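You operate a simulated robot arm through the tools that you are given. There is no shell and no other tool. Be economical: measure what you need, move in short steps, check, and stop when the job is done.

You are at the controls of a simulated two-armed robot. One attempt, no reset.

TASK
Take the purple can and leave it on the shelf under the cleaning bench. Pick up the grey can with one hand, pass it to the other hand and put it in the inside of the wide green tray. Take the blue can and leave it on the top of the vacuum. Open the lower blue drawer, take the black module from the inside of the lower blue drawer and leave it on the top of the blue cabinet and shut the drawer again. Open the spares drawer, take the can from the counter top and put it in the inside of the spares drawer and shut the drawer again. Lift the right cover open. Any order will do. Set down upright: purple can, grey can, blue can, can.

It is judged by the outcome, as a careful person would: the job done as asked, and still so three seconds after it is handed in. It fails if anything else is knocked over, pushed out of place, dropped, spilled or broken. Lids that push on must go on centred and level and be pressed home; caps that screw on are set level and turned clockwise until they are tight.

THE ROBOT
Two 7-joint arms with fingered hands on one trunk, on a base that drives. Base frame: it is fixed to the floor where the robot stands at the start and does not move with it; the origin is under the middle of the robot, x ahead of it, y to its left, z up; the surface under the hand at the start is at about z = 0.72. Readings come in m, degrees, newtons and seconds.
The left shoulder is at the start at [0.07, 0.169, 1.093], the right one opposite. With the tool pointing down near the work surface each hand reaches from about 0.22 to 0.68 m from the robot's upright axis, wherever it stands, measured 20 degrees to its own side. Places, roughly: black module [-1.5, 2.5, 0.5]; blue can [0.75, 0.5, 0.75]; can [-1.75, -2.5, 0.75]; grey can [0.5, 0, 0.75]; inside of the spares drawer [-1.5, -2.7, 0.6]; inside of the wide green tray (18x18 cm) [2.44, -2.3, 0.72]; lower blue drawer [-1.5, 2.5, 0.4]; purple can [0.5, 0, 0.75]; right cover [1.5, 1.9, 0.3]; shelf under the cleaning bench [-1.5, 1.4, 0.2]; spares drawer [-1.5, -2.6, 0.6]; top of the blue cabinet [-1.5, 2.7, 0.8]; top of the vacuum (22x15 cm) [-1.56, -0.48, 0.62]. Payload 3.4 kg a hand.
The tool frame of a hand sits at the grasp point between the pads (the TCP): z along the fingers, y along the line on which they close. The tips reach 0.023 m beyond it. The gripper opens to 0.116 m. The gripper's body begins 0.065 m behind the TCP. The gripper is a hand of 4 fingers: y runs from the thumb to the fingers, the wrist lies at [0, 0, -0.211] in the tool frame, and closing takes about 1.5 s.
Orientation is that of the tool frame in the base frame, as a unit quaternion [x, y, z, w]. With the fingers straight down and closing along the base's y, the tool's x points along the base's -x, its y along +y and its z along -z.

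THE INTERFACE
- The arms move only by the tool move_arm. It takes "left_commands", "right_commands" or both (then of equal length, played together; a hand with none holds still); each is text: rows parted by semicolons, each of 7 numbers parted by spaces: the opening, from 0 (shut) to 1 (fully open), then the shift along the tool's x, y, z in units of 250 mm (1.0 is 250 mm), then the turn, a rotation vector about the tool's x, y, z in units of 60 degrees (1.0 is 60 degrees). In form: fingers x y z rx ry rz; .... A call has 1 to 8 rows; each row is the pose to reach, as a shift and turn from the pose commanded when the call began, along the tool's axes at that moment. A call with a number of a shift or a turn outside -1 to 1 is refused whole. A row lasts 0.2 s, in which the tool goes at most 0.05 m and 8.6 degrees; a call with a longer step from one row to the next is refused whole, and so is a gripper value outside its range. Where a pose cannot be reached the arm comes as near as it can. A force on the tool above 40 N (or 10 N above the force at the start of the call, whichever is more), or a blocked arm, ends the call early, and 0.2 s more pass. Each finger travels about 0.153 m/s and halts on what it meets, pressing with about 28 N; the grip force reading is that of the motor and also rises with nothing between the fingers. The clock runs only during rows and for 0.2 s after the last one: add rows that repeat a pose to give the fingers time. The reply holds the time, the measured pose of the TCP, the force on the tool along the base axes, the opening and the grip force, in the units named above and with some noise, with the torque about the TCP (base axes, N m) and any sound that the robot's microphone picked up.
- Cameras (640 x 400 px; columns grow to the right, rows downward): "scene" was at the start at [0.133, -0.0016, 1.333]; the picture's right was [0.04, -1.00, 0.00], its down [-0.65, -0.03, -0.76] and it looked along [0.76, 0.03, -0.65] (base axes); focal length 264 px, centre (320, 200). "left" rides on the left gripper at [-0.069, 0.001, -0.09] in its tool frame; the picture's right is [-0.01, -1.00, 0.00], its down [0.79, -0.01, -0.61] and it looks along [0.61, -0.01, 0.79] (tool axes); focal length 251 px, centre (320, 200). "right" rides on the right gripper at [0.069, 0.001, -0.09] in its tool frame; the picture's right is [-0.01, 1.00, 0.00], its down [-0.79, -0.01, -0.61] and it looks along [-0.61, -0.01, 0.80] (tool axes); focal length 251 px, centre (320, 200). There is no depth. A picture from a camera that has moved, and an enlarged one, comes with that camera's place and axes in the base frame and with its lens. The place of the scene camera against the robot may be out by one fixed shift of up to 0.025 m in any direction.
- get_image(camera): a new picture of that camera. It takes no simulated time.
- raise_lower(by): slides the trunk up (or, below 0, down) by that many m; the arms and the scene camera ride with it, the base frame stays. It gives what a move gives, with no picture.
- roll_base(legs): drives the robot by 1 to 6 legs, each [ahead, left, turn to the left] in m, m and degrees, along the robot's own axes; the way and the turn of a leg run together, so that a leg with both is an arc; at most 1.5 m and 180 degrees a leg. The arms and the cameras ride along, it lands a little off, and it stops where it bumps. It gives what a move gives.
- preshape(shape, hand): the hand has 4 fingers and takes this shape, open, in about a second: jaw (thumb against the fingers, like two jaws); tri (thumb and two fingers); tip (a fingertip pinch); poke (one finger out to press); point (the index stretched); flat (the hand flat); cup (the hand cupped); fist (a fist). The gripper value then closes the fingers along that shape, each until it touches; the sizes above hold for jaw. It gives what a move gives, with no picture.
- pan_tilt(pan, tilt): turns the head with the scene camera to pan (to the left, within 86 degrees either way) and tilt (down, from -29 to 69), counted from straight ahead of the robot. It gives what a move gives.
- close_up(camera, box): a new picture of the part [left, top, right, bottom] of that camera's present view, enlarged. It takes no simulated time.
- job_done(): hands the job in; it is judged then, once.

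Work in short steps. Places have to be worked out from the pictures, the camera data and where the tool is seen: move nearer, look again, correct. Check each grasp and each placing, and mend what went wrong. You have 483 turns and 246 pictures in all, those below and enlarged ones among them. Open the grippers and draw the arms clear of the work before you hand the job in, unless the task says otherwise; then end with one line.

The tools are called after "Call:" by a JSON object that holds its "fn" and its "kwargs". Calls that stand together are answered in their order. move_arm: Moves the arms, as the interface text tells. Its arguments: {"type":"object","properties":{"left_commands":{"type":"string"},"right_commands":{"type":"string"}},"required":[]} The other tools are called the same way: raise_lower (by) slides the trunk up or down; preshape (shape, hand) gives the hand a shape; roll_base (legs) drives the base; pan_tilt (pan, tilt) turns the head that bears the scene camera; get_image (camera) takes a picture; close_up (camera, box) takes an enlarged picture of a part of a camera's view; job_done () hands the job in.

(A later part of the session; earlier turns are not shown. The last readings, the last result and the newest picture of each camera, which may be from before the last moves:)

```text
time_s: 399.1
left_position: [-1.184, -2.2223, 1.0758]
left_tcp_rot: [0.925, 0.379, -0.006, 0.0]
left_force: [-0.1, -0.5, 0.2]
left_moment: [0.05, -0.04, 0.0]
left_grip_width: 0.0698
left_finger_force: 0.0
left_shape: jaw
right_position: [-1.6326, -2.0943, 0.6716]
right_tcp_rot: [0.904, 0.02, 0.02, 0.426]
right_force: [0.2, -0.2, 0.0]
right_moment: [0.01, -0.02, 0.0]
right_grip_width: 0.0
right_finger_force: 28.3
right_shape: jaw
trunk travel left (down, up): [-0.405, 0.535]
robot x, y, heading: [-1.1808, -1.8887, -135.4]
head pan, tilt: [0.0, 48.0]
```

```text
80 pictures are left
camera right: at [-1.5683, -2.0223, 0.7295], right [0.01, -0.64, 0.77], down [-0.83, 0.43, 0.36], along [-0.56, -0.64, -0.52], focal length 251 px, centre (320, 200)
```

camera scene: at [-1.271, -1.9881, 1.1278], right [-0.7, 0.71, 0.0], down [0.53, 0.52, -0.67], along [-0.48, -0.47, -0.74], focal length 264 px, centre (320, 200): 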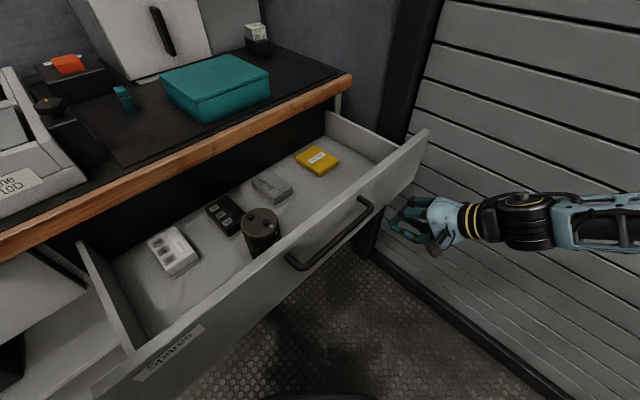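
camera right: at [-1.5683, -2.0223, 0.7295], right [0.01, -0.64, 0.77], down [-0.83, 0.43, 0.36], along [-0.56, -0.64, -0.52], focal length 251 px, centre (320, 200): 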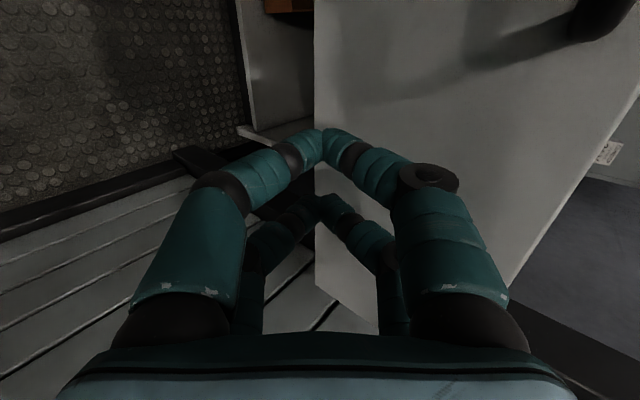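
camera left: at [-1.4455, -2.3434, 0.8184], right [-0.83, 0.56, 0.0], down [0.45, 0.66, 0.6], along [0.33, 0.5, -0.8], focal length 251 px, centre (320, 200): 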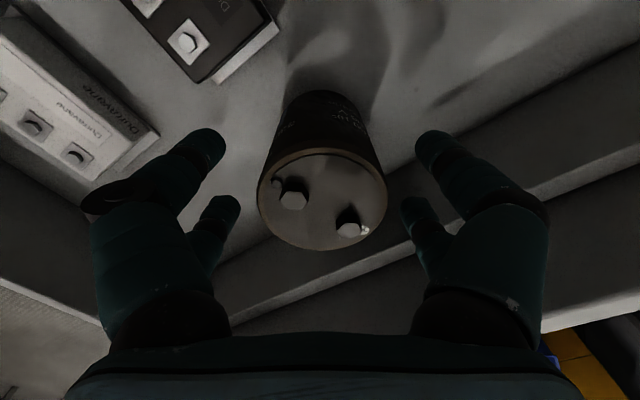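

Fist is in front of the panel, right of the handle. I push with the base 12 cm first.

Call:
{"fn": "roll_base", "kwargs": {"legs": [[0.085, 0.085, 0]]}}

Call:
{"fn": "roll_base", "kwargs": {"legs": [[0.1, 0.1, 0]]}}

Call:
{"fn": "get_image", "kwargs": {"camera": "scene"}}

```text
time_s: 400.3
left_position: [-1.1825, -2.342, 1.0765]
left_tcp_rot: [0.925, 0.379, -0.007, 0.0]
left_force: [-0.4, -0.6, -0.5]
left_moment: [0.0, 0.03, 0.05]
left_grip_width: 0.0698
left_finger_force: 0.0
left_shape: jaw
right_position: [-1.6304, -2.2137, 0.6721]
right_tcp_rot: [0.904, 0.019, 0.02, 0.426]
right_force: [0.5, -1.4, -0.5]
right_moment: [-0.01, 0.03, 0.01]
right_grip_width: 0.0001
right_finger_force: 27.9
right_shape: jaw
trunk travel left (down, up): [-0.405, 0.535]
robot x, y, heading: [-1.176, -2.0139, -135.5]
head pan, tilt: [0.0, 48.0]
```

```text
time_s: 401.7
left_position: [-1.1832, -2.4851, 1.0761]
left_tcp_rot: [0.925, 0.379, -0.006, -0.001]
left_force: [0.0, 1.1, -0.1]
left_moment: [-0.02, -0.01, -0.02]
left_grip_width: 0.0701
left_finger_force: 0.0
left_shape: jaw
right_position: [-1.6319, -2.3565, 0.6716]
right_tcp_rot: [0.904, 0.02, 0.02, 0.426]
right_force: [1.0, -0.1, 0.1]
right_moment: [0.01, -0.01, 0.03]
right_grip_width: 0.0
right_finger_force: 28.6
right_shape: jaw
trunk travel left (down, up): [-0.405, 0.535]
robot x, y, heading: [-1.1752, -2.1549, -135.2]
head pan, tilt: [0.0, 48.0]
```

```text
79 pictures are left
camera scene: at [-1.271, -2.2508, 1.1277], right [-0.7, 0.71, 0.0], down [0.53, 0.52, -0.67], along [-0.48, -0.47, -0.74], focal length 264 px, centre (320, 200)
```

scene: 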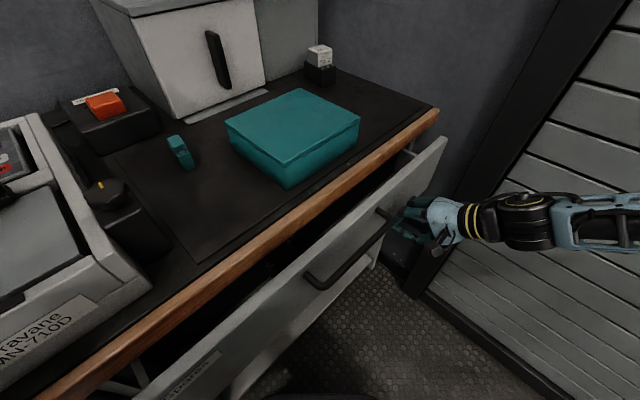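

The drawer is nearly closed. I finish with the arm, pushing up to 9 cm more.

Call:
{"fn": "move_arm", "kwargs": {"right_commands": "0 0 0.05 0.062 0 0 0;0 0 0.1 0.123 0 0 0;0 0 0.15 0.185 0 0 0;0 0 0.2 0.246 0 0 0;0 0 0.24 0.295 0 0 0"}}

Call:
{"fn": "get_image", "kwargs": {"camera": "right"}}

```text
time_s: 402.9
left_position: [-1.185, -2.478, 1.0783]
left_tcp_rot: [0.926, 0.378, -0.007, 0.003]
left_force: [-0.5, 0.1, 0.4]
left_moment: [0.01, 0.01, -0.05]
left_grip_width: 0.0702
left_finger_force: 0.0
left_shape: jaw
right_position: [-1.627, -2.4469, 0.6724]
right_tcp_rot: [0.903, 0.017, 0.021, 0.429]
right_force: [-1.3, 35.4, 9.4]
right_moment: [0.16, -0.05, 0.16]
right_grip_width: 0.0001
right_finger_force: 27.6
right_shape: jaw
trunk travel left (down, up): [-0.405, 0.535]
robot x, y, heading: [-1.179, -2.1567, -135.8]
head pan, tilt: [0.0, 48.0]
```

```text
78 pictures are left
camera right: at [-1.5633, -2.3731, 0.7302], right [0.01, -0.63, 0.77], down [-0.83, 0.43, 0.36], along [-0.56, -0.64, -0.52], focal length 251 px, centre (320, 200)
```

right: 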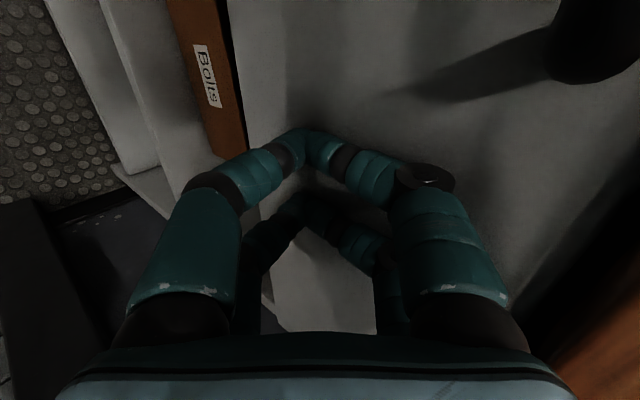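

35 N resistance: the drawer is home. I withdraw the hand, drive back and check.

Call:
{"fn": "move_arm", "kwargs": {"right_commands": "0 0 -0.06 -0.075 0 0 0;0 0 -0.12 -0.15 0 0 0;0 0 -0.18 -0.22 0 0 0;0 0 -0.24 -0.295 0 0 0"}}

Call:
{"fn": "roll_base", "kwargs": {"legs": [[-0.2, -0.2, 0]]}}

Call:
{"fn": "get_image", "kwargs": {"camera": "scene"}}

```text
time_s: 403.9
left_position: [-1.1837, -2.4832, 1.0767]
left_tcp_rot: [0.925, 0.38, -0.007, 0.001]
left_force: [-0.2, 0.1, -0.3]
left_moment: [-0.01, 0.01, -0.03]
left_grip_width: 0.0702
left_finger_force: 0.1
left_shape: jaw
right_position: [-1.6313, -2.355, 0.6715]
right_tcp_rot: [0.904, 0.019, 0.021, 0.427]
right_force: [-0.5, 0.9, 0.0]
right_moment: [-0.01, 0.02, -0.02]
right_grip_width: 0.0
right_finger_force: 27.8
right_shape: jaw
trunk travel left (down, up): [-0.405, 0.535]
robot x, y, heading: [-1.1729, -2.1538, -135.4]
head pan, tilt: [0.0, 48.0]
```

```text
time_s: 405.9
left_position: [-1.1823, -2.1963, 1.077]
left_tcp_rot: [0.925, 0.38, -0.007, 0.0]
left_force: [0.2, 0.1, -0.1]
left_moment: [0.01, -0.01, 0.03]
left_grip_width: 0.0702
left_finger_force: 0.0
left_shape: jaw
right_position: [-1.6298, -2.0719, 0.6719]
right_tcp_rot: [0.904, 0.022, 0.022, 0.427]
right_force: [-0.4, -0.1, 0.5]
right_moment: [0.01, 0.02, -0.04]
right_grip_width: 0.0002
right_finger_force: 28.0
right_shape: jaw
trunk travel left (down, up): [-0.405, 0.535]
robot x, y, heading: [-1.1806, -1.8646, -135.3]
head pan, tilt: [0.0, 48.0]
```

```text
77 pictures are left
camera scene: at [-1.2699, -1.9628, 1.1279], right [-0.71, 0.71, 0.0], down [0.53, 0.52, -0.67], along [-0.47, -0.47, -0.74], focal length 264 px, centre (320, 200)
```

scene: 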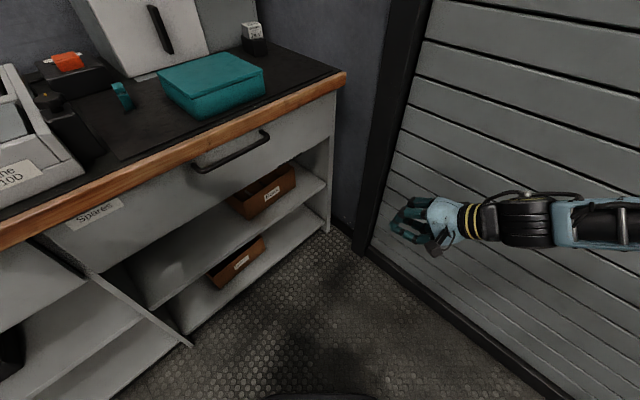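

The spares drawer is shut. Next is the blue cabinet: I raise the trunk, drive back to the aisle, turn to heading 135° and go north.

Call:
{"fn": "raise_lower", "kwargs": {"by": 0.3}}

Call:
{"fn": "roll_base", "kwargs": {"legs": [[-0.6, 0.25, 0], [0, 0, -90], [0.82, -0.82, 0], [0.82, -0.82, 0], [0.6, -0.6, 0]]}}

Call:
{"fn": "pan_tilt", "kwargs": {"pan": 30, "tilt": 35}}

Call:
{"fn": "get_image", "kwargs": {"camera": "scene"}}

```text
time_s: 408.9
left_position: [-1.1811, -2.1972, 1.377]
left_tcp_rot: [0.925, 0.381, -0.008, 0.0]
left_force: [0.0, -0.5, -0.1]
left_moment: [0.02, 0.0, -0.01]
left_grip_width: 0.0706
left_finger_force: 0.0
left_shape: jaw
right_position: [-1.63, -2.0715, 0.9728]
right_tcp_rot: [0.905, 0.02, 0.022, 0.425]
right_force: [0.7, -0.5, -0.6]
right_moment: [0.03, -0.01, 0.01]
right_grip_width: 0.0
right_finger_force: 27.8
right_shape: jaw
trunk travel left (down, up): [-0.705, 0.235]
robot x, y, heading: [-1.1739, -1.8691, -135.1]
head pan, tilt: [0.0, 48.0]
```

```text
time_s: 431.4
left_position: [-0.7686, 1.5623, 1.3764]
left_tcp_rot: [0.914, -0.407, -0.004, -0.005]
left_force: [-0.6, -0.2, -0.7]
left_moment: [-0.01, 0.03, -0.01]
left_grip_width: 0.07
left_finger_force: 0.1
left_shape: jaw
right_position: [-0.6217, 2.0045, 0.9715]
right_tcp_rot: [-0.639, 0.64, 0.294, -0.31]
right_force: [0.2, 0.1, 0.0]
right_moment: [-0.01, -0.01, 0.03]
right_grip_width: 0.0004
right_finger_force: 27.8
right_shape: jaw
trunk travel left (down, up): [-0.705, 0.235]
robot x, y, heading: [-0.4419, 1.5456, 132.0]
head pan, tilt: [0.0, 48.0]
```

```text
time_s: 432.4
left_position: [-0.7686, 1.5628, 1.376]
left_tcp_rot: [0.914, -0.406, -0.006, -0.006]
left_force: [-0.7, -1.0, 0.2]
left_moment: [-0.01, 0.04, -0.02]
left_grip_width: 0.07
left_finger_force: 0.1
left_shape: jaw
right_position: [-0.6225, 2.0043, 0.9717]
right_tcp_rot: [0.64, -0.639, -0.293, 0.31]
right_force: [-0.4, 0.0, -0.7]
right_moment: [0.01, -0.03, 0.0]
right_grip_width: 0.0
right_finger_force: 28.1
right_shape: jaw
trunk travel left (down, up): [-0.705, 0.235]
robot x, y, heading: [-0.4396, 1.5427, 132.1]
head pan, tilt: [30.0, 35.0]
```

```text
76 pictures are left
camera scene: at [-0.5589, 1.6014, 1.4468], right [0.31, 0.95, 0.0], down [0.55, -0.18, -0.82], along [-0.78, 0.25, -0.57], focal length 264 px, centre (320, 200)
```

scene: 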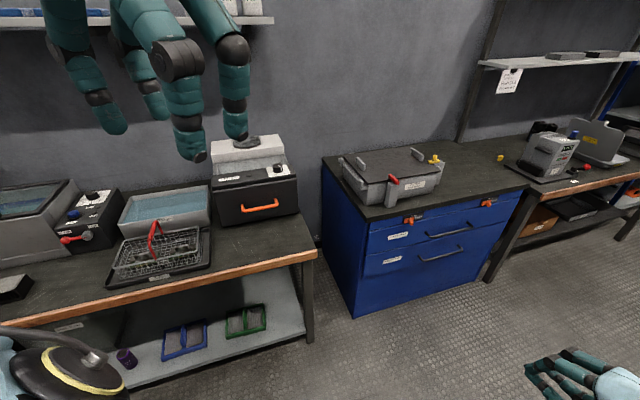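

The lower blue drawer's handle is near (-1.25, 2.45, 0.45). I restore the 35° tilt and move closer for a hand-camera look.

Call:
{"fn": "roll_base", "kwargs": {"legs": [[0, 0, 3], [0.5, -0.05, 0]]}}

Call:
{"fn": "move_arm", "kwargs": {"right_commands": "0.1 0 0 0 0.05 0 0;0.2 0 0 0 0.1 0 0;0.2 0 0 0 0.15 0 0;0.2 0 0 0 0.2 0 0;0.2 0 0 0 0.25 0 0"}}

Call:
{"fn": "raise_lower", "kwargs": {"by": -0.15}}

Call:
{"fn": "get_image", "kwargs": {"camera": "right"}}

```text
time_s: 435.7
left_position: [-1.0856, 1.9297, 1.3763]
left_tcp_rot: [0.925, -0.381, -0.006, -0.005]
left_force: [-0.4, 0.0, -0.6]
left_moment: [0.0, 0.02, 0.04]
left_grip_width: 0.07
left_finger_force: 0.2
left_shape: jaw
right_position: [-0.9638, 2.3793, 0.9721]
right_tcp_rot: [0.657, -0.621, -0.285, 0.318]
right_force: [0.0, 0.8, 0.0]
right_moment: [0.03, 0.0, 0.0]
right_grip_width: 0.0
right_finger_force: 28.2
right_shape: jaw
trunk travel left (down, up): [-0.705, 0.235]
robot x, y, heading: [-0.7576, 1.9287, 135.3]
head pan, tilt: [30.0, 35.0]
```

```text
time_s: 436.9
left_position: [-1.0859, 1.9307, 1.3777]
left_tcp_rot: [0.925, -0.38, -0.005, -0.005]
left_force: [-0.6, 0.2, -0.4]
left_moment: [-0.01, 0.04, 0.03]
left_grip_width: 0.0699
left_finger_force: 0.1
left_shape: jaw
right_position: [-0.9648, 2.3786, 0.9713]
right_tcp_rot: [0.688, -0.649, -0.212, 0.245]
right_force: [-0.5, 0.5, 0.1]
right_moment: [0.04, 0.02, -0.01]
right_grip_width: 0.023
right_finger_force: 0.0
right_shape: jaw
trunk travel left (down, up): [-0.705, 0.235]
robot x, y, heading: [-0.7556, 1.9299, 135.4]
head pan, tilt: [30.0, 35.0]
```

```text
time_s: 438.7
left_position: [-1.0858, 1.929, 1.227]
left_tcp_rot: [0.925, -0.38, -0.006, -0.005]
left_force: [0.1, -0.2, 0.4]
left_moment: [-0.03, 0.0, -0.04]
left_grip_width: 0.07
left_finger_force: 0.0
left_shape: jaw
right_position: [-0.9644, 2.3784, 0.8214]
right_tcp_rot: [0.69, -0.648, -0.211, 0.245]
right_force: [0.1, 0.6, -0.4]
right_moment: [0.0, 0.03, 0.01]
right_grip_width: 0.0232
right_finger_force: 0.0
right_shape: jaw
trunk travel left (down, up): [-0.555, 0.385]
robot x, y, heading: [-0.7551, 1.9268, 135.7]
head pan, tilt: [30.0, 35.0]
```

```text
75 pictures are left
camera right: at [-0.9055, 2.3149, 0.8937], right [-0.79, -0.03, 0.61], down [0.32, 0.83, 0.45], along [-0.52, 0.56, -0.65], focal length 251 px, centre (320, 200)
```

right: 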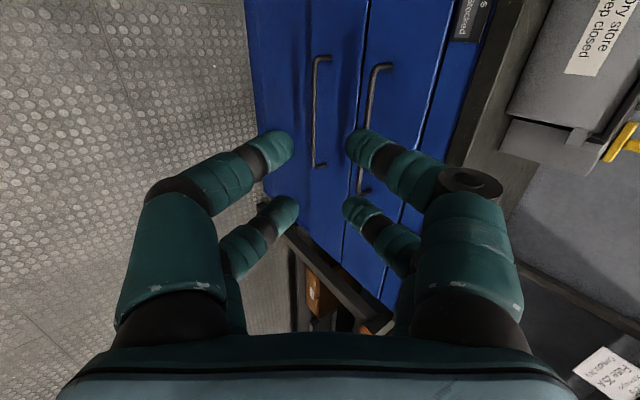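

I zoom on the lower handle in this view.

Call:
{"fn": "close_up", "kwargs": {"camera": "right", "box": [250, 20, 420, 210]}}

```text
2.11 times, centred on (335, 115) of right
camera zoom: at [-0.9055, 2.3149, 0.8937], right [-0.79, -0.03, 0.61], down [0.32, 0.83, 0.45], along [-0.52, 0.56, -0.65], focal length 529 px, centre (288, 379)
```

zoom: 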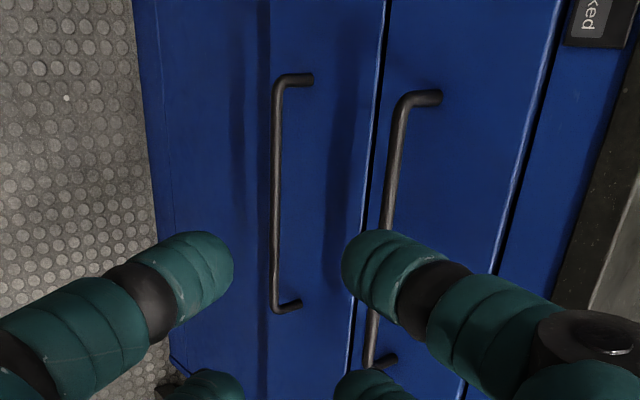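

Second view for triangulation: I lower 15 cm and move 10 cm toward the cabinet.

Call:
{"fn": "raise_lower", "kwargs": {"by": -0.15}}

Call:
{"fn": "roll_base", "kwargs": {"legs": [[0.07, 0.07, 0]]}}

Call:
{"fn": "close_up", "kwargs": {"camera": "right", "box": [200, 0, 440, 270]}}

```text
time_s: 440.4
left_position: [-1.0863, 1.9298, 1.078]
left_tcp_rot: [0.925, -0.381, -0.005, -0.005]
left_force: [0.1, 0.3, 0.3]
left_moment: [0.01, -0.02, -0.01]
left_grip_width: 0.0701
left_finger_force: 0.1
left_shape: jaw
right_position: [-0.9642, 2.3764, 0.6711]
right_tcp_rot: [0.689, -0.648, -0.212, 0.245]
right_force: [0.1, 0.3, -0.6]
right_moment: [-0.01, 0.01, -0.02]
right_grip_width: 0.0231
right_finger_force: 0.1
right_shape: jaw
trunk travel left (down, up): [-0.405, 0.535]
robot x, y, heading: [-0.7571, 1.9288, 135.4]
head pan, tilt: [30.0, 35.0]
```

```text
time_s: 441.6
left_position: [-1.1844, 1.9282, 1.0763]
left_tcp_rot: [0.925, -0.38, -0.005, -0.005]
left_force: [0.2, 0.0, -0.7]
left_moment: [0.04, -0.03, 0.06]
left_grip_width: 0.07
left_finger_force: 0.0
left_shape: jaw
right_position: [-1.0623, 2.3765, 0.672]
right_tcp_rot: [0.689, -0.649, -0.212, 0.244]
right_force: [0.6, 0.2, -0.2]
right_moment: [0.0, 0.0, 0.0]
right_grip_width: 0.023
right_finger_force: 0.1
right_shape: jaw
trunk travel left (down, up): [-0.405, 0.535]
robot x, y, heading: [-0.8498, 1.9251, 135.3]
head pan, tilt: [30.0, 35.0]
```

```text
1.48 times, centred on (320, 135) of right
camera zoom: at [-1.0035, 2.314, 0.7435], right [-0.79, -0.03, 0.61], down [0.32, 0.83, 0.45], along [-0.52, 0.56, -0.65], focal length 372 px, centre (320, 296)
```

zoom: 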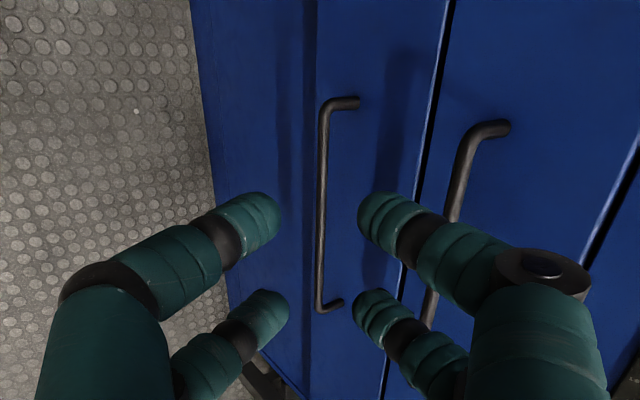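

Those views are nearly along the same ray. I lower 12 cm more (pure vertical) for a better baseline.

Call:
{"fn": "raise_lower", "kwargs": {"by": -0.12}}

Call:
{"fn": "close_up", "kwargs": {"camera": "right", "box": [200, 0, 440, 270]}}

```text
time_s: 443.1
left_position: [-1.1835, 1.9286, 0.9555]
left_tcp_rot: [0.925, -0.381, -0.005, -0.005]
left_force: [0.8, -0.4, 0.1]
left_moment: [0.02, 0.01, 0.01]
left_grip_width: 0.0701
left_finger_force: 0.0
left_shape: jaw
right_position: [-1.0624, 2.3769, 0.5512]
right_tcp_rot: [0.689, -0.649, -0.212, 0.244]
right_force: [-0.7, 0.0, -0.4]
right_moment: [0.02, 0.0, -0.01]
right_grip_width: 0.0229
right_finger_force: 0.1
right_shape: jaw
trunk travel left (down, up): [-0.285, 0.655]
robot x, y, heading: [-0.8541, 1.924, 135.3]
head pan, tilt: [30.0, 35.0]
```

```text
1.48 times, centred on (320, 135) of right
camera zoom: at [-1.0029, 2.3139, 0.6238], right [-0.79, -0.03, 0.61], down [0.32, 0.83, 0.45], along [-0.52, 0.56, -0.65], focal length 372 px, centre (320, 296)
```

zoom: 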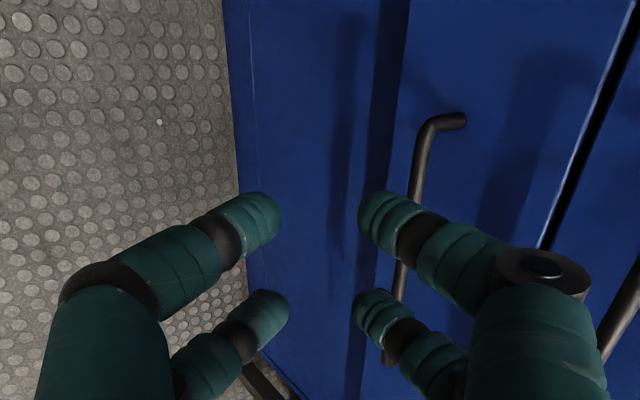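

Triangulated: bar at x≈-1.248, z≈0.438, y 2.36…2.60; face at x≈-1.29. I first pull the left hand back a bit, then go to the pre-grasp point.

Call:
{"fn": "move_arm", "kwargs": {"left_commands": "0.6 0.15 0 0 0 0 0;0.6 0.3 0 0 0 0 0;0.6 0.45 0 0 0 0 0;0.6 0.55 0 0 0 0 0"}}

Call:
{"fn": "roll_base", "kwargs": {"legs": [[0.161, 0.015, 0]]}}

Call:
{"fn": "get_image", "kwargs": {"camera": "right"}}

```text
time_s: 444.1
left_position: [-1.1238, 1.8991, 0.9068]
left_tcp_rot: [0.924, -0.381, -0.005, -0.006]
left_force: [0.0, 0.3, 0.2]
left_moment: [-0.01, 0.01, 0.0]
left_grip_width: 0.07
left_finger_force: 0.1
left_shape: jaw
left hand out of reach, approached as far as the arm can: row 1, 2, 3, 4
right_position: [-1.0622, 2.3778, 0.5507]
right_tcp_rot: [0.688, -0.649, -0.211, 0.246]
right_force: [0.4, 0.1, -0.1]
right_moment: [0.01, 0.01, -0.03]
right_grip_width: 0.0233
right_finger_force: 0.1
right_shape: jaw
trunk travel left (down, up): [-0.285, 0.655]
robot x, y, heading: [-0.8553, 1.9215, 135.1]
head pan, tilt: [30.0, 35.0]
```

```text
time_s: 445.5
left_position: [-1.247, 2.0009, 0.9078]
left_tcp_rot: [0.924, -0.381, -0.006, -0.005]
left_force: [-0.3, 0.4, 0.3]
left_moment: [0.0, -0.04, -0.02]
left_grip_width: 0.0702
left_finger_force: 0.0
left_shape: jaw
right_position: [-1.1854, 2.4793, 0.5509]
right_tcp_rot: [0.688, -0.65, -0.212, 0.244]
right_force: [0.2, 0.0, -0.7]
right_moment: [-0.02, 0.01, -0.01]
right_grip_width: 0.023
right_finger_force: 0.1
right_shape: jaw
trunk travel left (down, up): [-0.285, 0.655]
robot x, y, heading: [-0.9804, 2.0266, 135.4]
head pan, tilt: [30.0, 35.0]
```

```text
71 pictures are left
camera right: at [-1.1261, 2.4158, 0.6234], right [-0.79, -0.03, 0.61], down [0.32, 0.83, 0.45], along [-0.52, 0.56, -0.65], focal length 251 px, centre (320, 200)
```

right: 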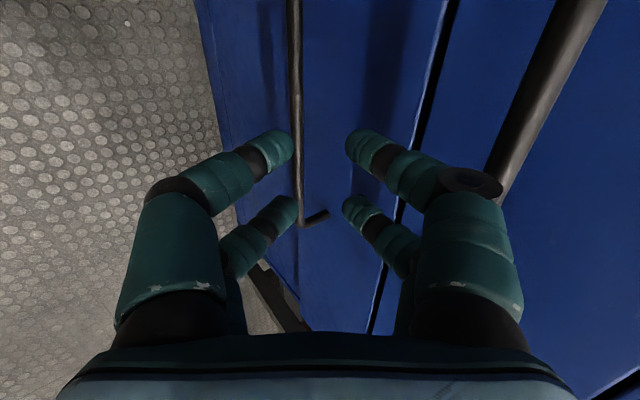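

The bar is offset toward the front fingers by ~2.5 cm; I shift and slide in along the finger direction.

Call:
{"fn": "move_arm", "kwargs": {"right_commands": "0.2 0 -0.05 0 0 0 0;0.2 0 -0.095 0.08 0 0 0;0.2 0 -0.095 0.2 0 0 0;0.2 0 -0.095 0.3 0 0 0"}}

Call:
{"fn": "get_image", "kwargs": {"camera": "right"}}

```text
time_s: 446.5
left_position: [-1.2478, 2.0004, 0.9075]
left_tcp_rot: [0.924, -0.382, -0.005, -0.005]
left_force: [0.5, -0.1, 0.3]
left_moment: [-0.01, -0.05, 0.04]
left_grip_width: 0.0698
left_finger_force: 0.1
left_shape: jaw
right_position: [-1.2115, 2.4738, 0.4758]
right_tcp_rot: [0.688, -0.649, -0.212, 0.244]
right_force: [0.2, 0.4, 0.2]
right_moment: [0.01, 0.0, 0.02]
right_grip_width: 0.0233
right_finger_force: 0.1
right_shape: jaw
trunk travel left (down, up): [-0.285, 0.655]
robot x, y, heading: [-0.9821, 2.027, 135.2]
head pan, tilt: [30.0, 35.0]
```

```text
70 pictures are left
camera right: at [-1.152, 2.4113, 0.5494], right [-0.79, -0.03, 0.61], down [0.32, 0.83, 0.45], along [-0.52, 0.56, -0.65], focal length 251 px, centre (320, 200)
```

right: 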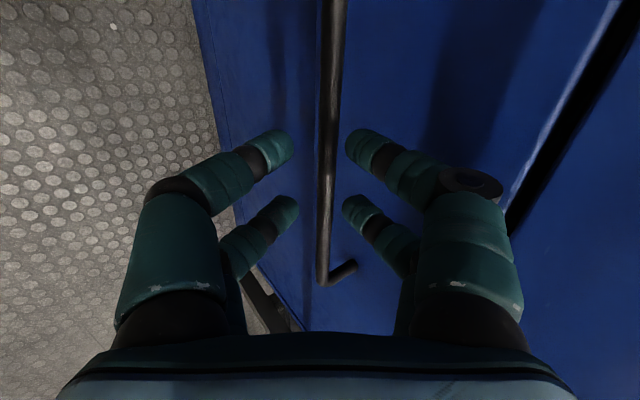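

Centred. I advance the last 4 cm and close.

Call:
{"fn": "move_arm", "kwargs": {"right_commands": "0.2 0 0 0.08 0 0 0;0.2 0 0 0.14 0 0 0;0.2 0 0 0.175 0 0 0;0.1 0 0 0.165 0 0 0;0 0 0 0.16 0 0 0;0 0 0 0.16 0 0 0;0 0 0 0.16 0 0 0"}}

Call:
{"fn": "get_image", "kwargs": {"camera": "right"}}

```text
time_s: 448.1
left_position: [-1.2488, 2.0001, 0.9064]
left_tcp_rot: [0.924, -0.382, -0.005, -0.005]
left_force: [0.0, -0.3, -0.3]
left_moment: [0.01, 0.01, 0.0]
left_grip_width: 0.07
left_finger_force: 0.1
left_shape: jaw
right_position: [-1.2342, 2.4713, 0.4445]
right_tcp_rot: [0.687, -0.651, -0.21, 0.245]
right_force: [-0.9, -3.8, -13.1]
right_moment: [0.02, -0.14, 0.01]
right_grip_width: 0.0
right_finger_force: 28.4
right_shape: jaw
right hand out of reach, approached as far as the arm can: row 3
trunk travel left (down, up): [-0.285, 0.655]
robot x, y, heading: [-0.978, 2.0322, 135.2]
head pan, tilt: [30.0, 35.0]
```

```text
69 pictures are left
camera right: at [-1.1765, 2.4095, 0.5166], right [-0.79, -0.03, 0.61], down [0.32, 0.83, 0.45], along [-0.52, 0.55, -0.65], focal length 251 px, centre (320, 200)
```

right: 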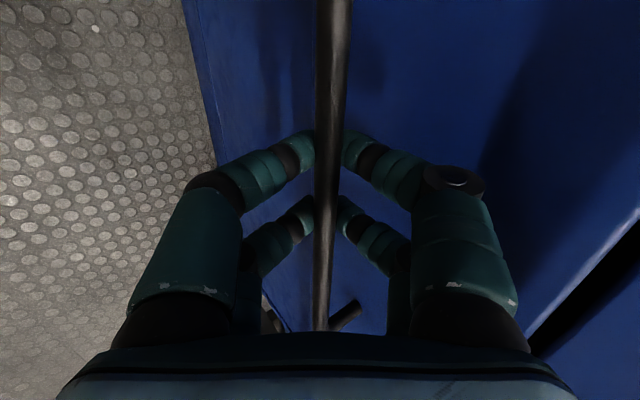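

Hooked. I pull the drawer straight out (+x): 10 cm, then 18 cm more.

Call:
{"fn": "roll_base", "kwargs": {"legs": [[-0.071, -0.07, 0]]}}

Call:
{"fn": "roll_base", "kwargs": {"legs": [[-0.135, -0.134, 0]]}}

Call:
{"fn": "pan_tilt", "kwargs": {"pan": 0, "tilt": 55}}

Call:
{"fn": "get_image", "kwargs": {"camera": "scene"}}

```text
time_s: 449.2
left_position: [-1.1515, 2.0013, 0.9064]
left_tcp_rot: [0.924, -0.382, -0.004, -0.006]
left_force: [0.6, -0.6, -0.3]
left_moment: [-0.02, 0.01, 0.02]
left_grip_width: 0.07
left_finger_force: 0.0
left_shape: jaw
right_position: [-1.1381, 2.4714, 0.4445]
right_tcp_rot: [0.688, -0.649, -0.211, 0.245]
right_force: [-1.4, -8.4, -20.1]
right_moment: [-0.02, -0.16, 0.07]
right_grip_width: 0.0
right_finger_force: 28.0
right_shape: jaw
trunk travel left (down, up): [-0.285, 0.655]
robot x, y, heading: [-0.8804, 2.028, 135.4]
head pan, tilt: [30.0, 35.0]
```

```text
time_s: 451.2
left_position: [-0.9594, 2.004, 0.9075]
left_tcp_rot: [0.923, -0.384, -0.006, -0.005]
left_force: [-0.3, 0.4, 0.2]
left_moment: [0.0, 0.04, 0.01]
left_grip_width: 0.0698
left_finger_force: 0.1
left_shape: jaw
right_position: [-0.942, 2.4725, 0.4444]
right_tcp_rot: [0.688, -0.65, -0.207, 0.247]
right_force: [-1.5, -1.1, -6.8]
right_moment: [0.01, -0.02, 0.01]
right_grip_width: 0.0001
right_finger_force: 28.1
right_shape: jaw
trunk travel left (down, up): [-0.285, 0.655]
robot x, y, heading: [-0.6856, 2.0326, 134.7]
head pan, tilt: [30.0, 35.0]
stopped in leg 1: the force on the tool passed its limit at 41 N (the readings are from after the stop); the commanded pose is now the measured one
```

```text
time_s: 452.2
left_position: [-0.9585, 2.0038, 0.9071]
left_tcp_rot: [0.924, -0.383, -0.005, -0.005]
left_force: [0.6, 0.4, 0.0]
left_moment: [-0.01, 0.01, -0.04]
left_grip_width: 0.0699
left_finger_force: 0.1
left_shape: jaw
right_position: [-0.9432, 2.4717, 0.4437]
right_tcp_rot: [0.688, -0.65, -0.207, 0.246]
right_force: [-0.8, -4.1, -7.0]
right_moment: [0.0, -0.02, 0.04]
right_grip_width: 0.0
right_finger_force: 28.0
right_shape: jaw
trunk travel left (down, up): [-0.285, 0.655]
robot x, y, heading: [-0.6834, 2.0358, 135.1]
head pan, tilt: [0.0, 55.0]
```

```text
68 pictures are left
camera scene: at [-0.7774, 2.1127, 0.9985], right [0.71, 0.71, 0.0], down [0.58, -0.58, -0.57], along [-0.41, 0.41, -0.82], focal length 264 px, centre (320, 200)
```

scene: 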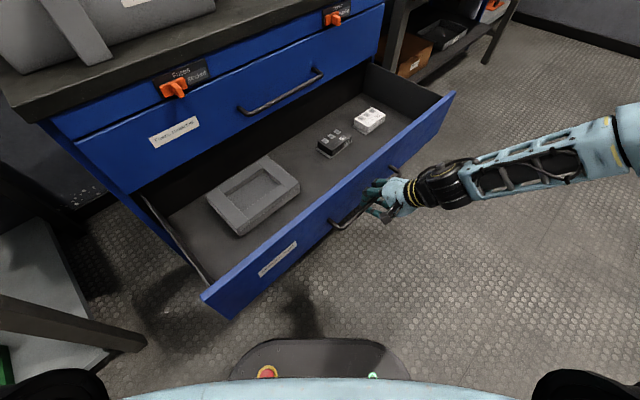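

The drawer is fully open; the black module lies between the grey frame and a white box. I release the handle and zoom in on the module.

Call:
{"fn": "move_arm", "kwargs": {"right_commands": "0.1 0 0 0 0 0 0;0.22 0 0 0 0 0 0;0.22 0 0 0 0 0 0;0.22 0 0 -0.1 0 0 0;0.22 0 0 -0.25 0 0 0;0.22 0 0 -0.4 0 0 0;0.22 0 0 -0.55 0 0 0"}}

Call:
{"fn": "close_up", "kwargs": {"camera": "scene", "box": [270, 70, 430, 200]}}

```text
time_s: 453.8
left_position: [-0.9579, 2.0036, 0.9079]
left_tcp_rot: [0.923, -0.384, -0.006, -0.005]
left_force: [0.5, 0.5, 0.7]
left_moment: [-0.03, 0.04, 0.02]
left_grip_width: 0.0705
left_finger_force: 0.1
left_shape: jaw
right_position: [-0.8589, 2.4819, 0.5536]
right_tcp_rot: [0.688, -0.65, -0.208, 0.246]
right_force: [0.0, 0.0, -0.2]
right_moment: [0.0, -0.01, 0.0]
right_grip_width: 0.0252
right_finger_force: 0.1
right_shape: jaw
trunk travel left (down, up): [-0.285, 0.655]
robot x, y, heading: [-0.6898, 2.0273, 134.9]
head pan, tilt: [0.0, 55.0]
```

```text
3.08 times, centred on (350, 135) of scene
camera zoom: at [-0.7766, 2.1117, 0.9986], right [0.71, 0.71, 0.0], down [0.58, -0.58, -0.57], along [-0.41, 0.41, -0.82], focal length 813 px, centre (228, 400)
```

zoom: 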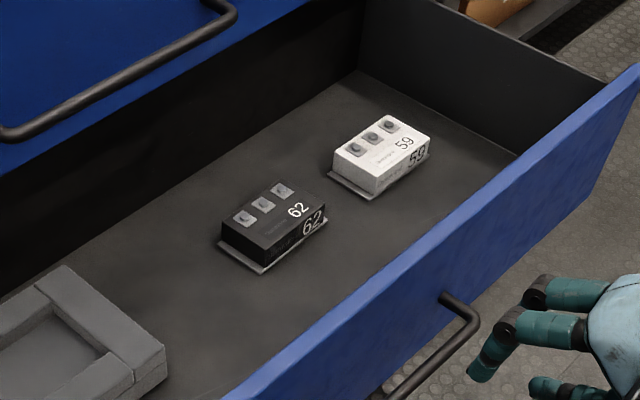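

Module "62" is ~7.5 cm along y, ~5.5 cm along x. I raise the trunk, turn to face the cabinet squarely, and bring the hand upright.

Call:
{"fn": "raise_lower", "kwargs": {"by": 0.25}}

Call:
{"fn": "move_arm", "kwargs": {"right_commands": "0.6 0 0 0 0.12 0 0;0.8 0 0 0 0.24 0 0;0.8 0 0 0 0.36 0 0;0.8 0 0 0 0.48 0 0;0.8 0 0 0 0.58 0 0"}}

Call:
{"fn": "move_arm", "kwargs": {"right_commands": "0.8 0 0 0 0 0 -0.13;0.8 0 0 0 0 0 -0.26;0.8 0 0 0 0 0 -0.39;0.8 0 0 0 0 0 -0.52;0.8 0 0 0 0 0 -0.65;0.8 0 0 0 0 0 -0.75"}}

Call:
{"fn": "roll_base", "kwargs": {"legs": [[0, 0, 45]]}}

```text
time_s: 456.4
left_position: [-0.958, 2.0047, 1.156]
left_tcp_rot: [0.923, -0.384, -0.006, -0.005]
left_force: [0.6, 0.4, -0.4]
left_moment: [0.0, -0.04, 0.0]
left_grip_width: 0.07
left_finger_force: 0.1
left_shape: jaw
right_position: [-0.8619, 2.4814, 0.8029]
right_tcp_rot: [0.688, -0.65, -0.207, 0.246]
right_force: [0.7, 0.5, 0.2]
right_moment: [-0.02, 0.0, 0.01]
right_grip_width: 0.0255
right_finger_force: 0.1
right_shape: jaw
trunk travel left (down, up): [-0.535, 0.405]
robot x, y, heading: [-0.6904, 2.0285, 134.8]
head pan, tilt: [0.0, 55.0]
```

```text
time_s: 457.6
left_position: [-0.9582, 2.004, 1.1574]
left_tcp_rot: [0.924, -0.383, -0.006, -0.005]
left_force: [-0.3, 0.3, -0.4]
left_moment: [0.04, 0.0, -0.02]
left_grip_width: 0.0703
left_finger_force: 0.0
left_shape: jaw
right_position: [-0.8562, 2.4913, 0.807]
right_tcp_rot: [0.732, -0.681, -0.002, 0.031]
right_force: [-0.3, 0.7, 0.0]
right_moment: [0.0, -0.03, 0.03]
right_grip_width: 0.0927
right_finger_force: 0.0
right_shape: jaw
right hand out of reach, approached as far as the arm can: row 2, 5
trunk travel left (down, up): [-0.535, 0.405]
robot x, y, heading: [-0.6894, 2.0288, 134.8]
head pan, tilt: [0.0, 55.0]
```

```text
time_s: 459.0
left_position: [-0.9599, 2.0028, 1.1577]
left_tcp_rot: [0.923, -0.384, -0.006, -0.005]
left_force: [-0.3, 0.2, -0.5]
left_moment: [0.02, -0.04, -0.01]
left_grip_width: 0.0702
left_finger_force: 0.1
left_shape: jaw
right_position: [-0.8565, 2.4901, 0.8058]
right_tcp_rot: [0.936, -0.35, -0.014, 0.026]
right_force: [-1.2, 0.2, -0.3]
right_moment: [0.0, -0.01, 0.04]
right_grip_width: 0.0925
right_finger_force: 0.1
right_shape: jaw
trunk travel left (down, up): [-0.535, 0.405]
robot x, y, heading: [-0.69, 2.0306, 135.0]
head pan, tilt: [0.0, 55.0]
```

```text
time_s: 461.4
left_position: [-0.8623, 1.8215, 1.1583]
left_tcp_rot: [1.0, -0.004, -0.008, -0.004]
left_force: [-0.3, -0.3, 0.8]
left_moment: [0.0, -0.03, -0.01]
left_grip_width: 0.0698
left_finger_force: 0.0
left_shape: jaw
right_position: [-1.1308, 2.2389, 0.8061]
right_tcp_rot: [0.999, 0.032, -0.003, 0.029]
right_force: [-0.8, -0.1, 0.0]
right_moment: [0.02, 0.02, -0.01]
right_grip_width: 0.0926
right_finger_force: 0.0
right_shape: jaw
trunk travel left (down, up): [-0.535, 0.405]
robot x, y, heading: [-0.6888, 2.0319, 179.8]
head pan, tilt: [0.0, 55.0]
```

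I strafe right 0.4 m so the hand is over the module region and look.

Call:
{"fn": "roll_base", "kwargs": {"legs": [[0, -0.4, 0]]}}

Call:
{"fn": "get_image", "kwargs": {"camera": "right"}}

```text
time_s: 463.9
left_position: [-0.859, 2.225, 1.1567]
left_tcp_rot: [1.0, -0.004, -0.007, -0.003]
left_force: [1.1, 0.0, 0.5]
left_moment: [-0.03, -0.04, 0.03]
left_grip_width: 0.0699
left_finger_force: 0.2
left_shape: jaw
right_position: [-1.1297, 2.6434, 0.8066]
right_tcp_rot: [0.999, 0.031, -0.003, 0.029]
right_force: [-0.8, -0.2, -0.1]
right_moment: [0.03, -0.06, 0.01]
right_grip_width: 0.0926
right_finger_force: 0.1
right_shape: jaw
trunk travel left (down, up): [-0.535, 0.405]
robot x, y, heading: [-0.6856, 2.4354, 179.7]
head pan, tilt: [0.0, 55.0]
```

```text
66 pictures are left
camera right: at [-1.06, 2.6517, 0.8942], right [0.05, -1.0, 0.06], down [-0.79, -0.01, 0.61], along [-0.61, -0.08, -0.79], focal length 251 px, centre (320, 200)
```

right: 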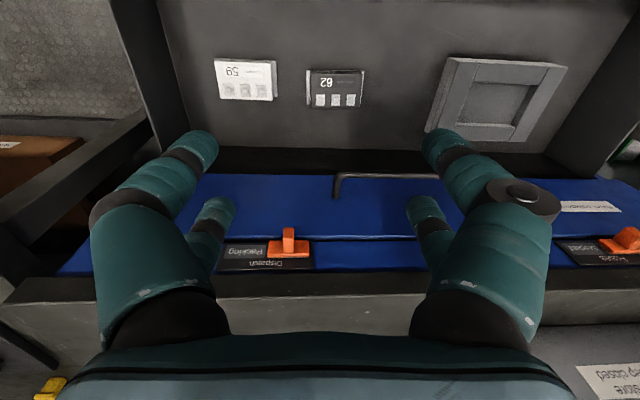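

I zoom to measure the module.

Call:
{"fn": "close_up", "kwargs": {"camera": "right", "box": [280, 50, 400, 130]}}

```text
5.00 times, centred on (340, 90) of right
camera zoom: at [-1.06, 2.6517, 0.8942], right [0.05, -1.0, 0.06], down [-0.79, -0.01, 0.61], along [-0.61, -0.08, -0.79], focal length 1257 px, centre (220, 750)
```

zoom: 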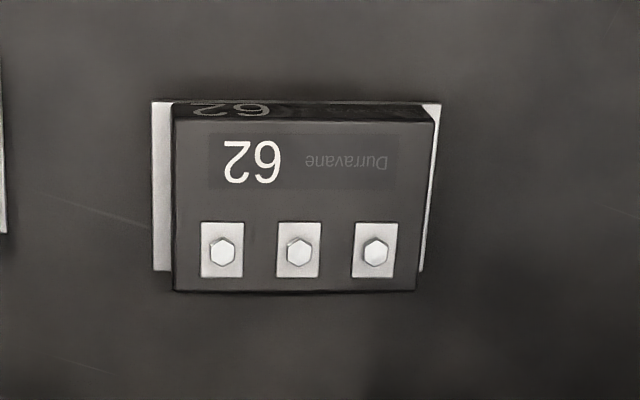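

It is a 62 mm-type module (~9 cm body along y, flange 10.6 cm). I'll grip it along y with the hand pitched 25° forward, keeping the wrist off the cabinet. I pitch and centre, then lower.

Call:
{"fn": "move_arm", "kwargs": {"right_commands": "0.95 -0.04 0.05 0 0 -0.1 0;0.98 -0.09 0.1 0 0 -0.2 0;1 -0.13 0.15 0 0 -0.3 0;1 -0.17 0.2 0 0 -0.417 0"}}

Call:
{"fn": "raise_lower", "kwargs": {"by": -0.2}}

Call:
{"fn": "get_image", "kwargs": {"camera": "right"}}

```text
time_s: 464.9
left_position: [-0.8588, 2.2247, 1.157]
left_tcp_rot: [1.0, -0.003, -0.007, -0.002]
left_force: [-0.4, -0.3, 0.7]
left_moment: [0.01, -0.02, 0.01]
left_grip_width: 0.0701
left_finger_force: 0.1
left_shape: jaw
right_position: [-1.1673, 2.5898, 0.8096]
right_tcp_rot: [0.974, 0.024, -0.221, 0.036]
right_force: [0.3, -0.1, -0.1]
right_moment: [0.0, -0.01, 0.0]
right_grip_width: 0.1155
right_finger_force: 0.1
right_shape: jaw
trunk travel left (down, up): [-0.535, 0.405]
robot x, y, heading: [-0.6866, 2.4368, 179.4]
head pan, tilt: [0.0, 55.0]
```

```text
time_s: 467.1
left_position: [-0.8591, 2.225, 0.9571]
left_tcp_rot: [1.0, -0.004, -0.009, -0.002]
left_force: [-0.1, 0.5, 0.0]
left_moment: [0.01, 0.0, -0.05]
left_grip_width: 0.0699
left_finger_force: 0.1
left_shape: jaw
right_position: [-1.169, 2.5914, 0.6101]
right_tcp_rot: [0.975, 0.025, -0.22, 0.036]
right_force: [-0.3, -0.8, 1.0]
right_moment: [-0.01, -0.04, -0.02]
right_grip_width: 0.1158
right_finger_force: 0.0
right_shape: jaw
trunk travel left (down, up): [-0.335, 0.605]
robot x, y, heading: [-0.6877, 2.4328, 179.8]
head pan, tilt: [0.0, 55.0]
```

```text
64 pictures are left
camera right: at [-1.068, 2.5992, 0.6595], right [0.05, -1.0, 0.06], down [-0.46, 0.03, 0.89], along [-0.89, -0.08, -0.45], focal length 251 px, centre (320, 200)
```

right: 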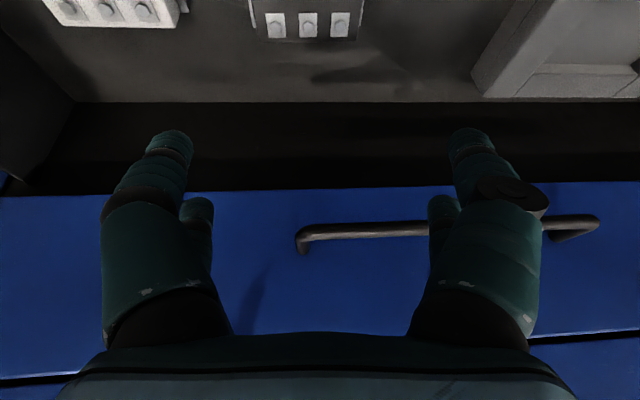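

Aligned over the module at (-1.173, 2.590). I lower 13 cm and check.

Call:
{"fn": "raise_lower", "kwargs": {"by": -0.13}}

Call:
{"fn": "get_image", "kwargs": {"camera": "scene"}}

```text
time_s: 468.7
left_position: [-0.86, 2.2258, 0.827]
left_tcp_rot: [1.0, -0.003, -0.008, -0.002]
left_force: [0.4, 0.0, 0.2]
left_moment: [-0.03, -0.02, -0.04]
left_grip_width: 0.0703
left_finger_force: 0.1
left_shape: jaw
right_position: [-1.1675, 2.5905, 0.4786]
right_tcp_rot: [0.975, 0.024, -0.22, 0.035]
right_force: [0.2, 0.1, 0.2]
right_moment: [0.04, -0.02, -0.01]
right_grip_width: 0.1161
right_finger_force: 0.0
right_shape: jaw
trunk travel left (down, up): [-0.205, 0.735]
robot x, y, heading: [-0.6887, 2.4329, 179.9]
head pan, tilt: [0.0, 55.0]
```

```text
63 pictures are left
camera scene: at [-0.8105, 2.4294, 0.9186], right [0.01, 1.0, 0.0], down [0.82, 0.0, -0.57], along [-0.57, 0.0, -0.82], focal length 264 px, centre (320, 200)
```

scene: 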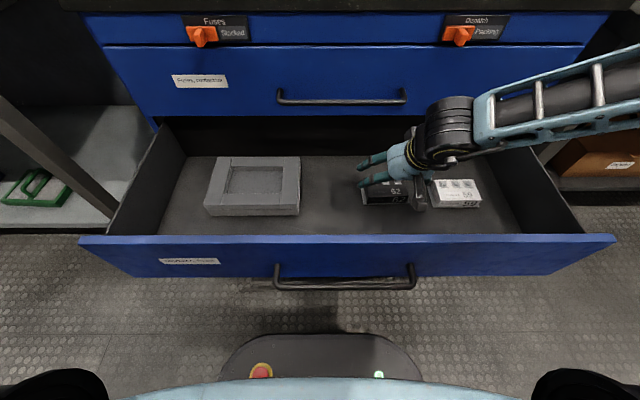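

Fingers are around the module. I lower 3.5 cm and take a look from the hand.

Call:
{"fn": "raise_lower", "kwargs": {"by": -0.03}}

Call:
{"fn": "get_image", "kwargs": {"camera": "right"}}

```text
time_s: 469.4
left_position: [-0.8597, 2.2248, 0.7968]
left_tcp_rot: [1.0, -0.003, -0.008, -0.003]
left_force: [0.7, 0.1, -0.1]
left_moment: [-0.02, 0.0, 0.01]
left_grip_width: 0.0701
left_finger_force: 0.1
left_shape: jaw
right_position: [-1.1687, 2.5902, 0.4498]
right_tcp_rot: [0.975, 0.024, -0.22, 0.036]
right_force: [-0.4, -0.1, 1.1]
right_moment: [0.0, 0.01, 0.02]
right_grip_width: 0.1161
right_finger_force: 0.0
right_shape: jaw
trunk travel left (down, up): [-0.175, 0.765]
robot x, y, heading: [-0.6879, 2.436, 179.5]
head pan, tilt: [0.0, 55.0]
```

```text
62 pictures are left
camera right: at [-1.0679, 2.5992, 0.4995], right [0.05, -1.0, 0.06], down [-0.46, 0.03, 0.89], along [-0.89, -0.08, -0.45], focal length 251 px, centre (320, 200)
```

right: 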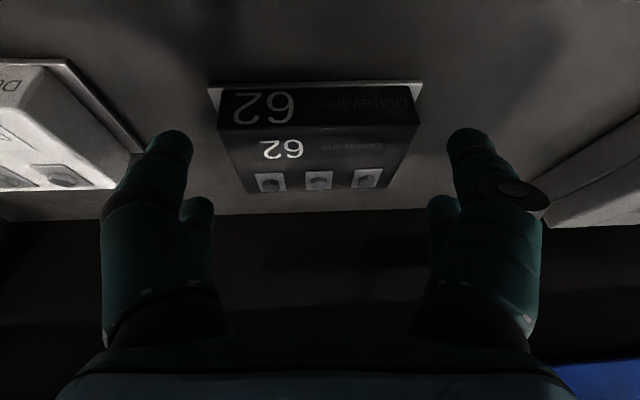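

Module top z≈0.42, floor≈0.388. I lower 2.6 cm more and close the fingers on its ends.

Call:
{"fn": "raise_lower", "kwargs": {"by": -0.026}}

Call:
{"fn": "move_arm", "kwargs": {"right_commands": "0.9 0 0 0 0 0 0;0.75 0 0 0 0 0 0;0.5 0 0 0 0 0 0;0.2 0 0 0 0 0 0;0 0 0 0 0 0 0;0 0 0 0 0 0 0"}}

Call:
{"fn": "get_image", "kwargs": {"camera": "right"}}

```text
time_s: 470.1
left_position: [-0.8574, 2.2243, 0.7703]
left_tcp_rot: [1.0, -0.004, -0.008, -0.003]
left_force: [-0.4, -0.2, -0.5]
left_moment: [0.02, -0.01, 0.01]
left_grip_width: 0.0699
left_finger_force: 0.0
left_shape: jaw
right_position: [-1.1684, 2.5905, 0.4232]
right_tcp_rot: [0.974, 0.025, -0.22, 0.036]
right_force: [0.1, -1.8, 6.1]
right_moment: [0.43, -0.02, 0.01]
right_grip_width: 0.1157
right_finger_force: 0.0
right_shape: jaw
trunk travel left (down, up): [-0.149, 0.791]
robot x, y, heading: [-0.6933, 2.4266, 179.4]
head pan, tilt: [0.0, 55.0]
```

```text
time_s: 471.6
left_position: [-0.8585, 2.2242, 0.7707]
left_tcp_rot: [1.0, -0.003, -0.009, -0.003]
left_force: [1.1, 0.2, 0.7]
left_moment: [0.01, -0.02, 0.0]
left_grip_width: 0.0701
left_finger_force: 0.1
left_shape: jaw
right_position: [-1.1672, 2.589, 0.4251]
right_tcp_rot: [0.974, 0.025, -0.221, 0.035]
right_force: [-0.3, -0.3, 16.7]
right_moment: [1.1, -0.13, -0.01]
right_grip_width: 0.0858
right_finger_force: 27.7
right_shape: jaw
trunk travel left (down, up): [-0.149, 0.791]
robot x, y, heading: [-0.6854, 2.4331, 180.0]
head pan, tilt: [0.0, 55.0]
```

```text
61 pictures are left
camera right: at [-1.0675, 2.5988, 0.4746], right [0.06, -1.0, 0.06], down [-0.46, 0.03, 0.89], along [-0.89, -0.08, -0.45], focal length 251 px, centre (320, 200)
```

right: 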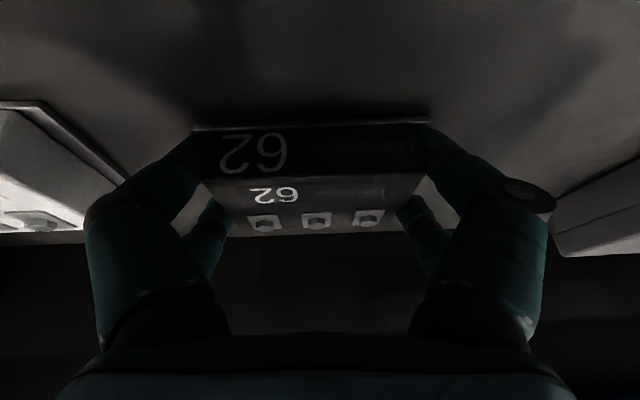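

Gripped at 8.6 cm width. I lift 8 cm and check.

Call:
{"fn": "raise_lower", "kwargs": {"by": 0.08}}

Call:
{"fn": "get_image", "kwargs": {"camera": "right"}}

```text
time_s: 472.7
left_position: [-0.8598, 2.2249, 0.8513]
left_tcp_rot: [1.0, -0.004, -0.006, -0.003]
left_force: [0.1, -0.5, 0.2]
left_moment: [0.01, -0.01, 0.03]
left_grip_width: 0.0699
left_finger_force: 0.0
left_shape: jaw
right_position: [-1.1692, 2.5914, 0.5027]
right_tcp_rot: [0.974, 0.024, -0.221, 0.035]
right_force: [0.3, -0.5, -2.6]
right_moment: [0.01, -0.01, 0.01]
right_grip_width: 0.0859
right_finger_force: 27.7
right_shape: jaw
trunk travel left (down, up): [-0.229, 0.711]
robot x, y, heading: [-0.6893, 2.4383, 179.6]
head pan, tilt: [0.0, 55.0]
```

```text
60 pictures are left
camera right: at [-1.0682, 2.5993, 0.5531], right [0.05, -1.0, 0.06], down [-0.46, 0.03, 0.89], along [-0.89, -0.08, -0.46], focal length 251 px, centre (320, 200)
```

right: 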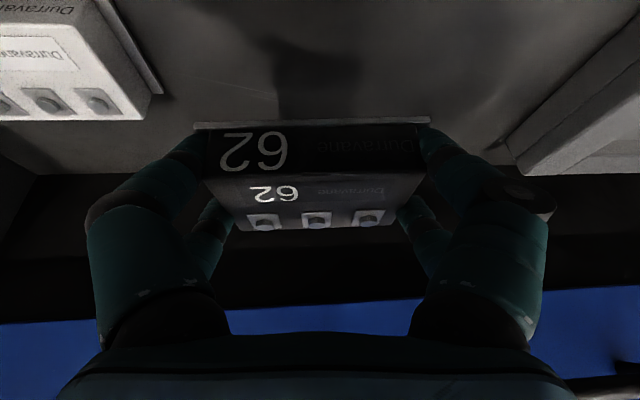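

The module is held level. The open drawer keeps me from reaching the cabinet top, so I'll close it with the left fist while holding the module high. First I raise and back off.

Call:
{"fn": "raise_lower", "kwargs": {"by": 0.13}}

Call:
{"fn": "roll_base", "kwargs": {"legs": [[-0.42, 0, 0]]}}

Call:
{"fn": "move_arm", "kwargs": {"right_commands": "0 0.07 0 -0.16 0 0 0;0 0.14 0 -0.32 0 0 0;0 0.21 0 -0.48 0 0 0;0 0.28 0 -0.64 0 0 0;0 0.35 0 -0.8 0 0 0;0 0.4 0 -0.95 0 0 0", "left_commands": "0.3 -0.1 0 0.1 0 0 0;0 -0.2 0 0.2 0 0 0;0 -0.3 0 0.3 0 0 0;0 -0.42 0 0.4 0 0 0;0 -0.54 0 0.5 0 0 0;0 -0.66 0 0.6 0 0 0"}}

```text
time_s: 474.3
left_position: [-0.8602, 2.2248, 0.9807]
left_tcp_rot: [1.0, -0.004, -0.007, -0.002]
left_force: [-0.3, 0.6, -0.2]
left_moment: [-0.04, 0.03, 0.05]
left_grip_width: 0.0702
left_finger_force: 0.0
left_shape: jaw
right_position: [-1.1686, 2.591, 0.6332]
right_tcp_rot: [0.974, 0.025, -0.22, 0.036]
right_force: [0.2, -0.7, -3.5]
right_moment: [-0.01, -0.03, 0.05]
right_grip_width: 0.0859
right_finger_force: 27.6
right_shape: jaw
trunk travel left (down, up): [-0.359, 0.581]
robot x, y, heading: [-0.6873, 2.4349, 179.8]
head pan, tilt: [0.0, 55.0]
```

```text
time_s: 476.9
left_position: [-0.4315, 2.2222, 0.982]
left_tcp_rot: [1.0, -0.005, -0.008, -0.003]
left_force: [-1.1, 0.2, 0.4]
left_moment: [0.03, 0.02, 0.01]
left_grip_width: 0.0698
left_finger_force: 0.0
left_shape: jaw
right_position: [-0.7391, 2.5897, 0.6339]
right_tcp_rot: [0.975, 0.022, -0.22, 0.034]
right_force: [0.6, -0.6, -3.7]
right_moment: [-0.01, -0.03, 0.02]
right_grip_width: 0.0858
right_finger_force: 28.1
right_shape: jaw
trunk travel left (down, up): [-0.359, 0.581]
robot x, y, heading: [-0.2584, 2.427, 179.6]
head pan, tilt: [0.0, 55.0]
```

```text
time_s: 478.3
left_position: [-0.6007, 2.2229, 0.8324]
left_tcp_rot: [1.0, -0.005, -0.008, -0.002]
left_force: [-0.3, 0.4, -0.4]
left_moment: [0.03, 0.03, -0.03]
left_grip_width: 0.0001
left_finger_force: 27.7
left_shape: jaw
right_position: [-0.5732, 2.6057, 0.8318]
right_tcp_rot: [0.975, 0.023, -0.22, 0.035]
right_force: [0.0, 1.2, -3.5]
right_moment: [-0.02, -0.02, -0.01]
right_grip_width: 0.0857
right_finger_force: 27.8
right_shape: jaw
right hand out of reach, approached as far as the arm can: row 4, 5, 6
trunk travel left (down, up): [-0.359, 0.581]
robot x, y, heading: [-0.2603, 2.4306, 179.2]
head pan, tilt: [0.0, 55.0]
```

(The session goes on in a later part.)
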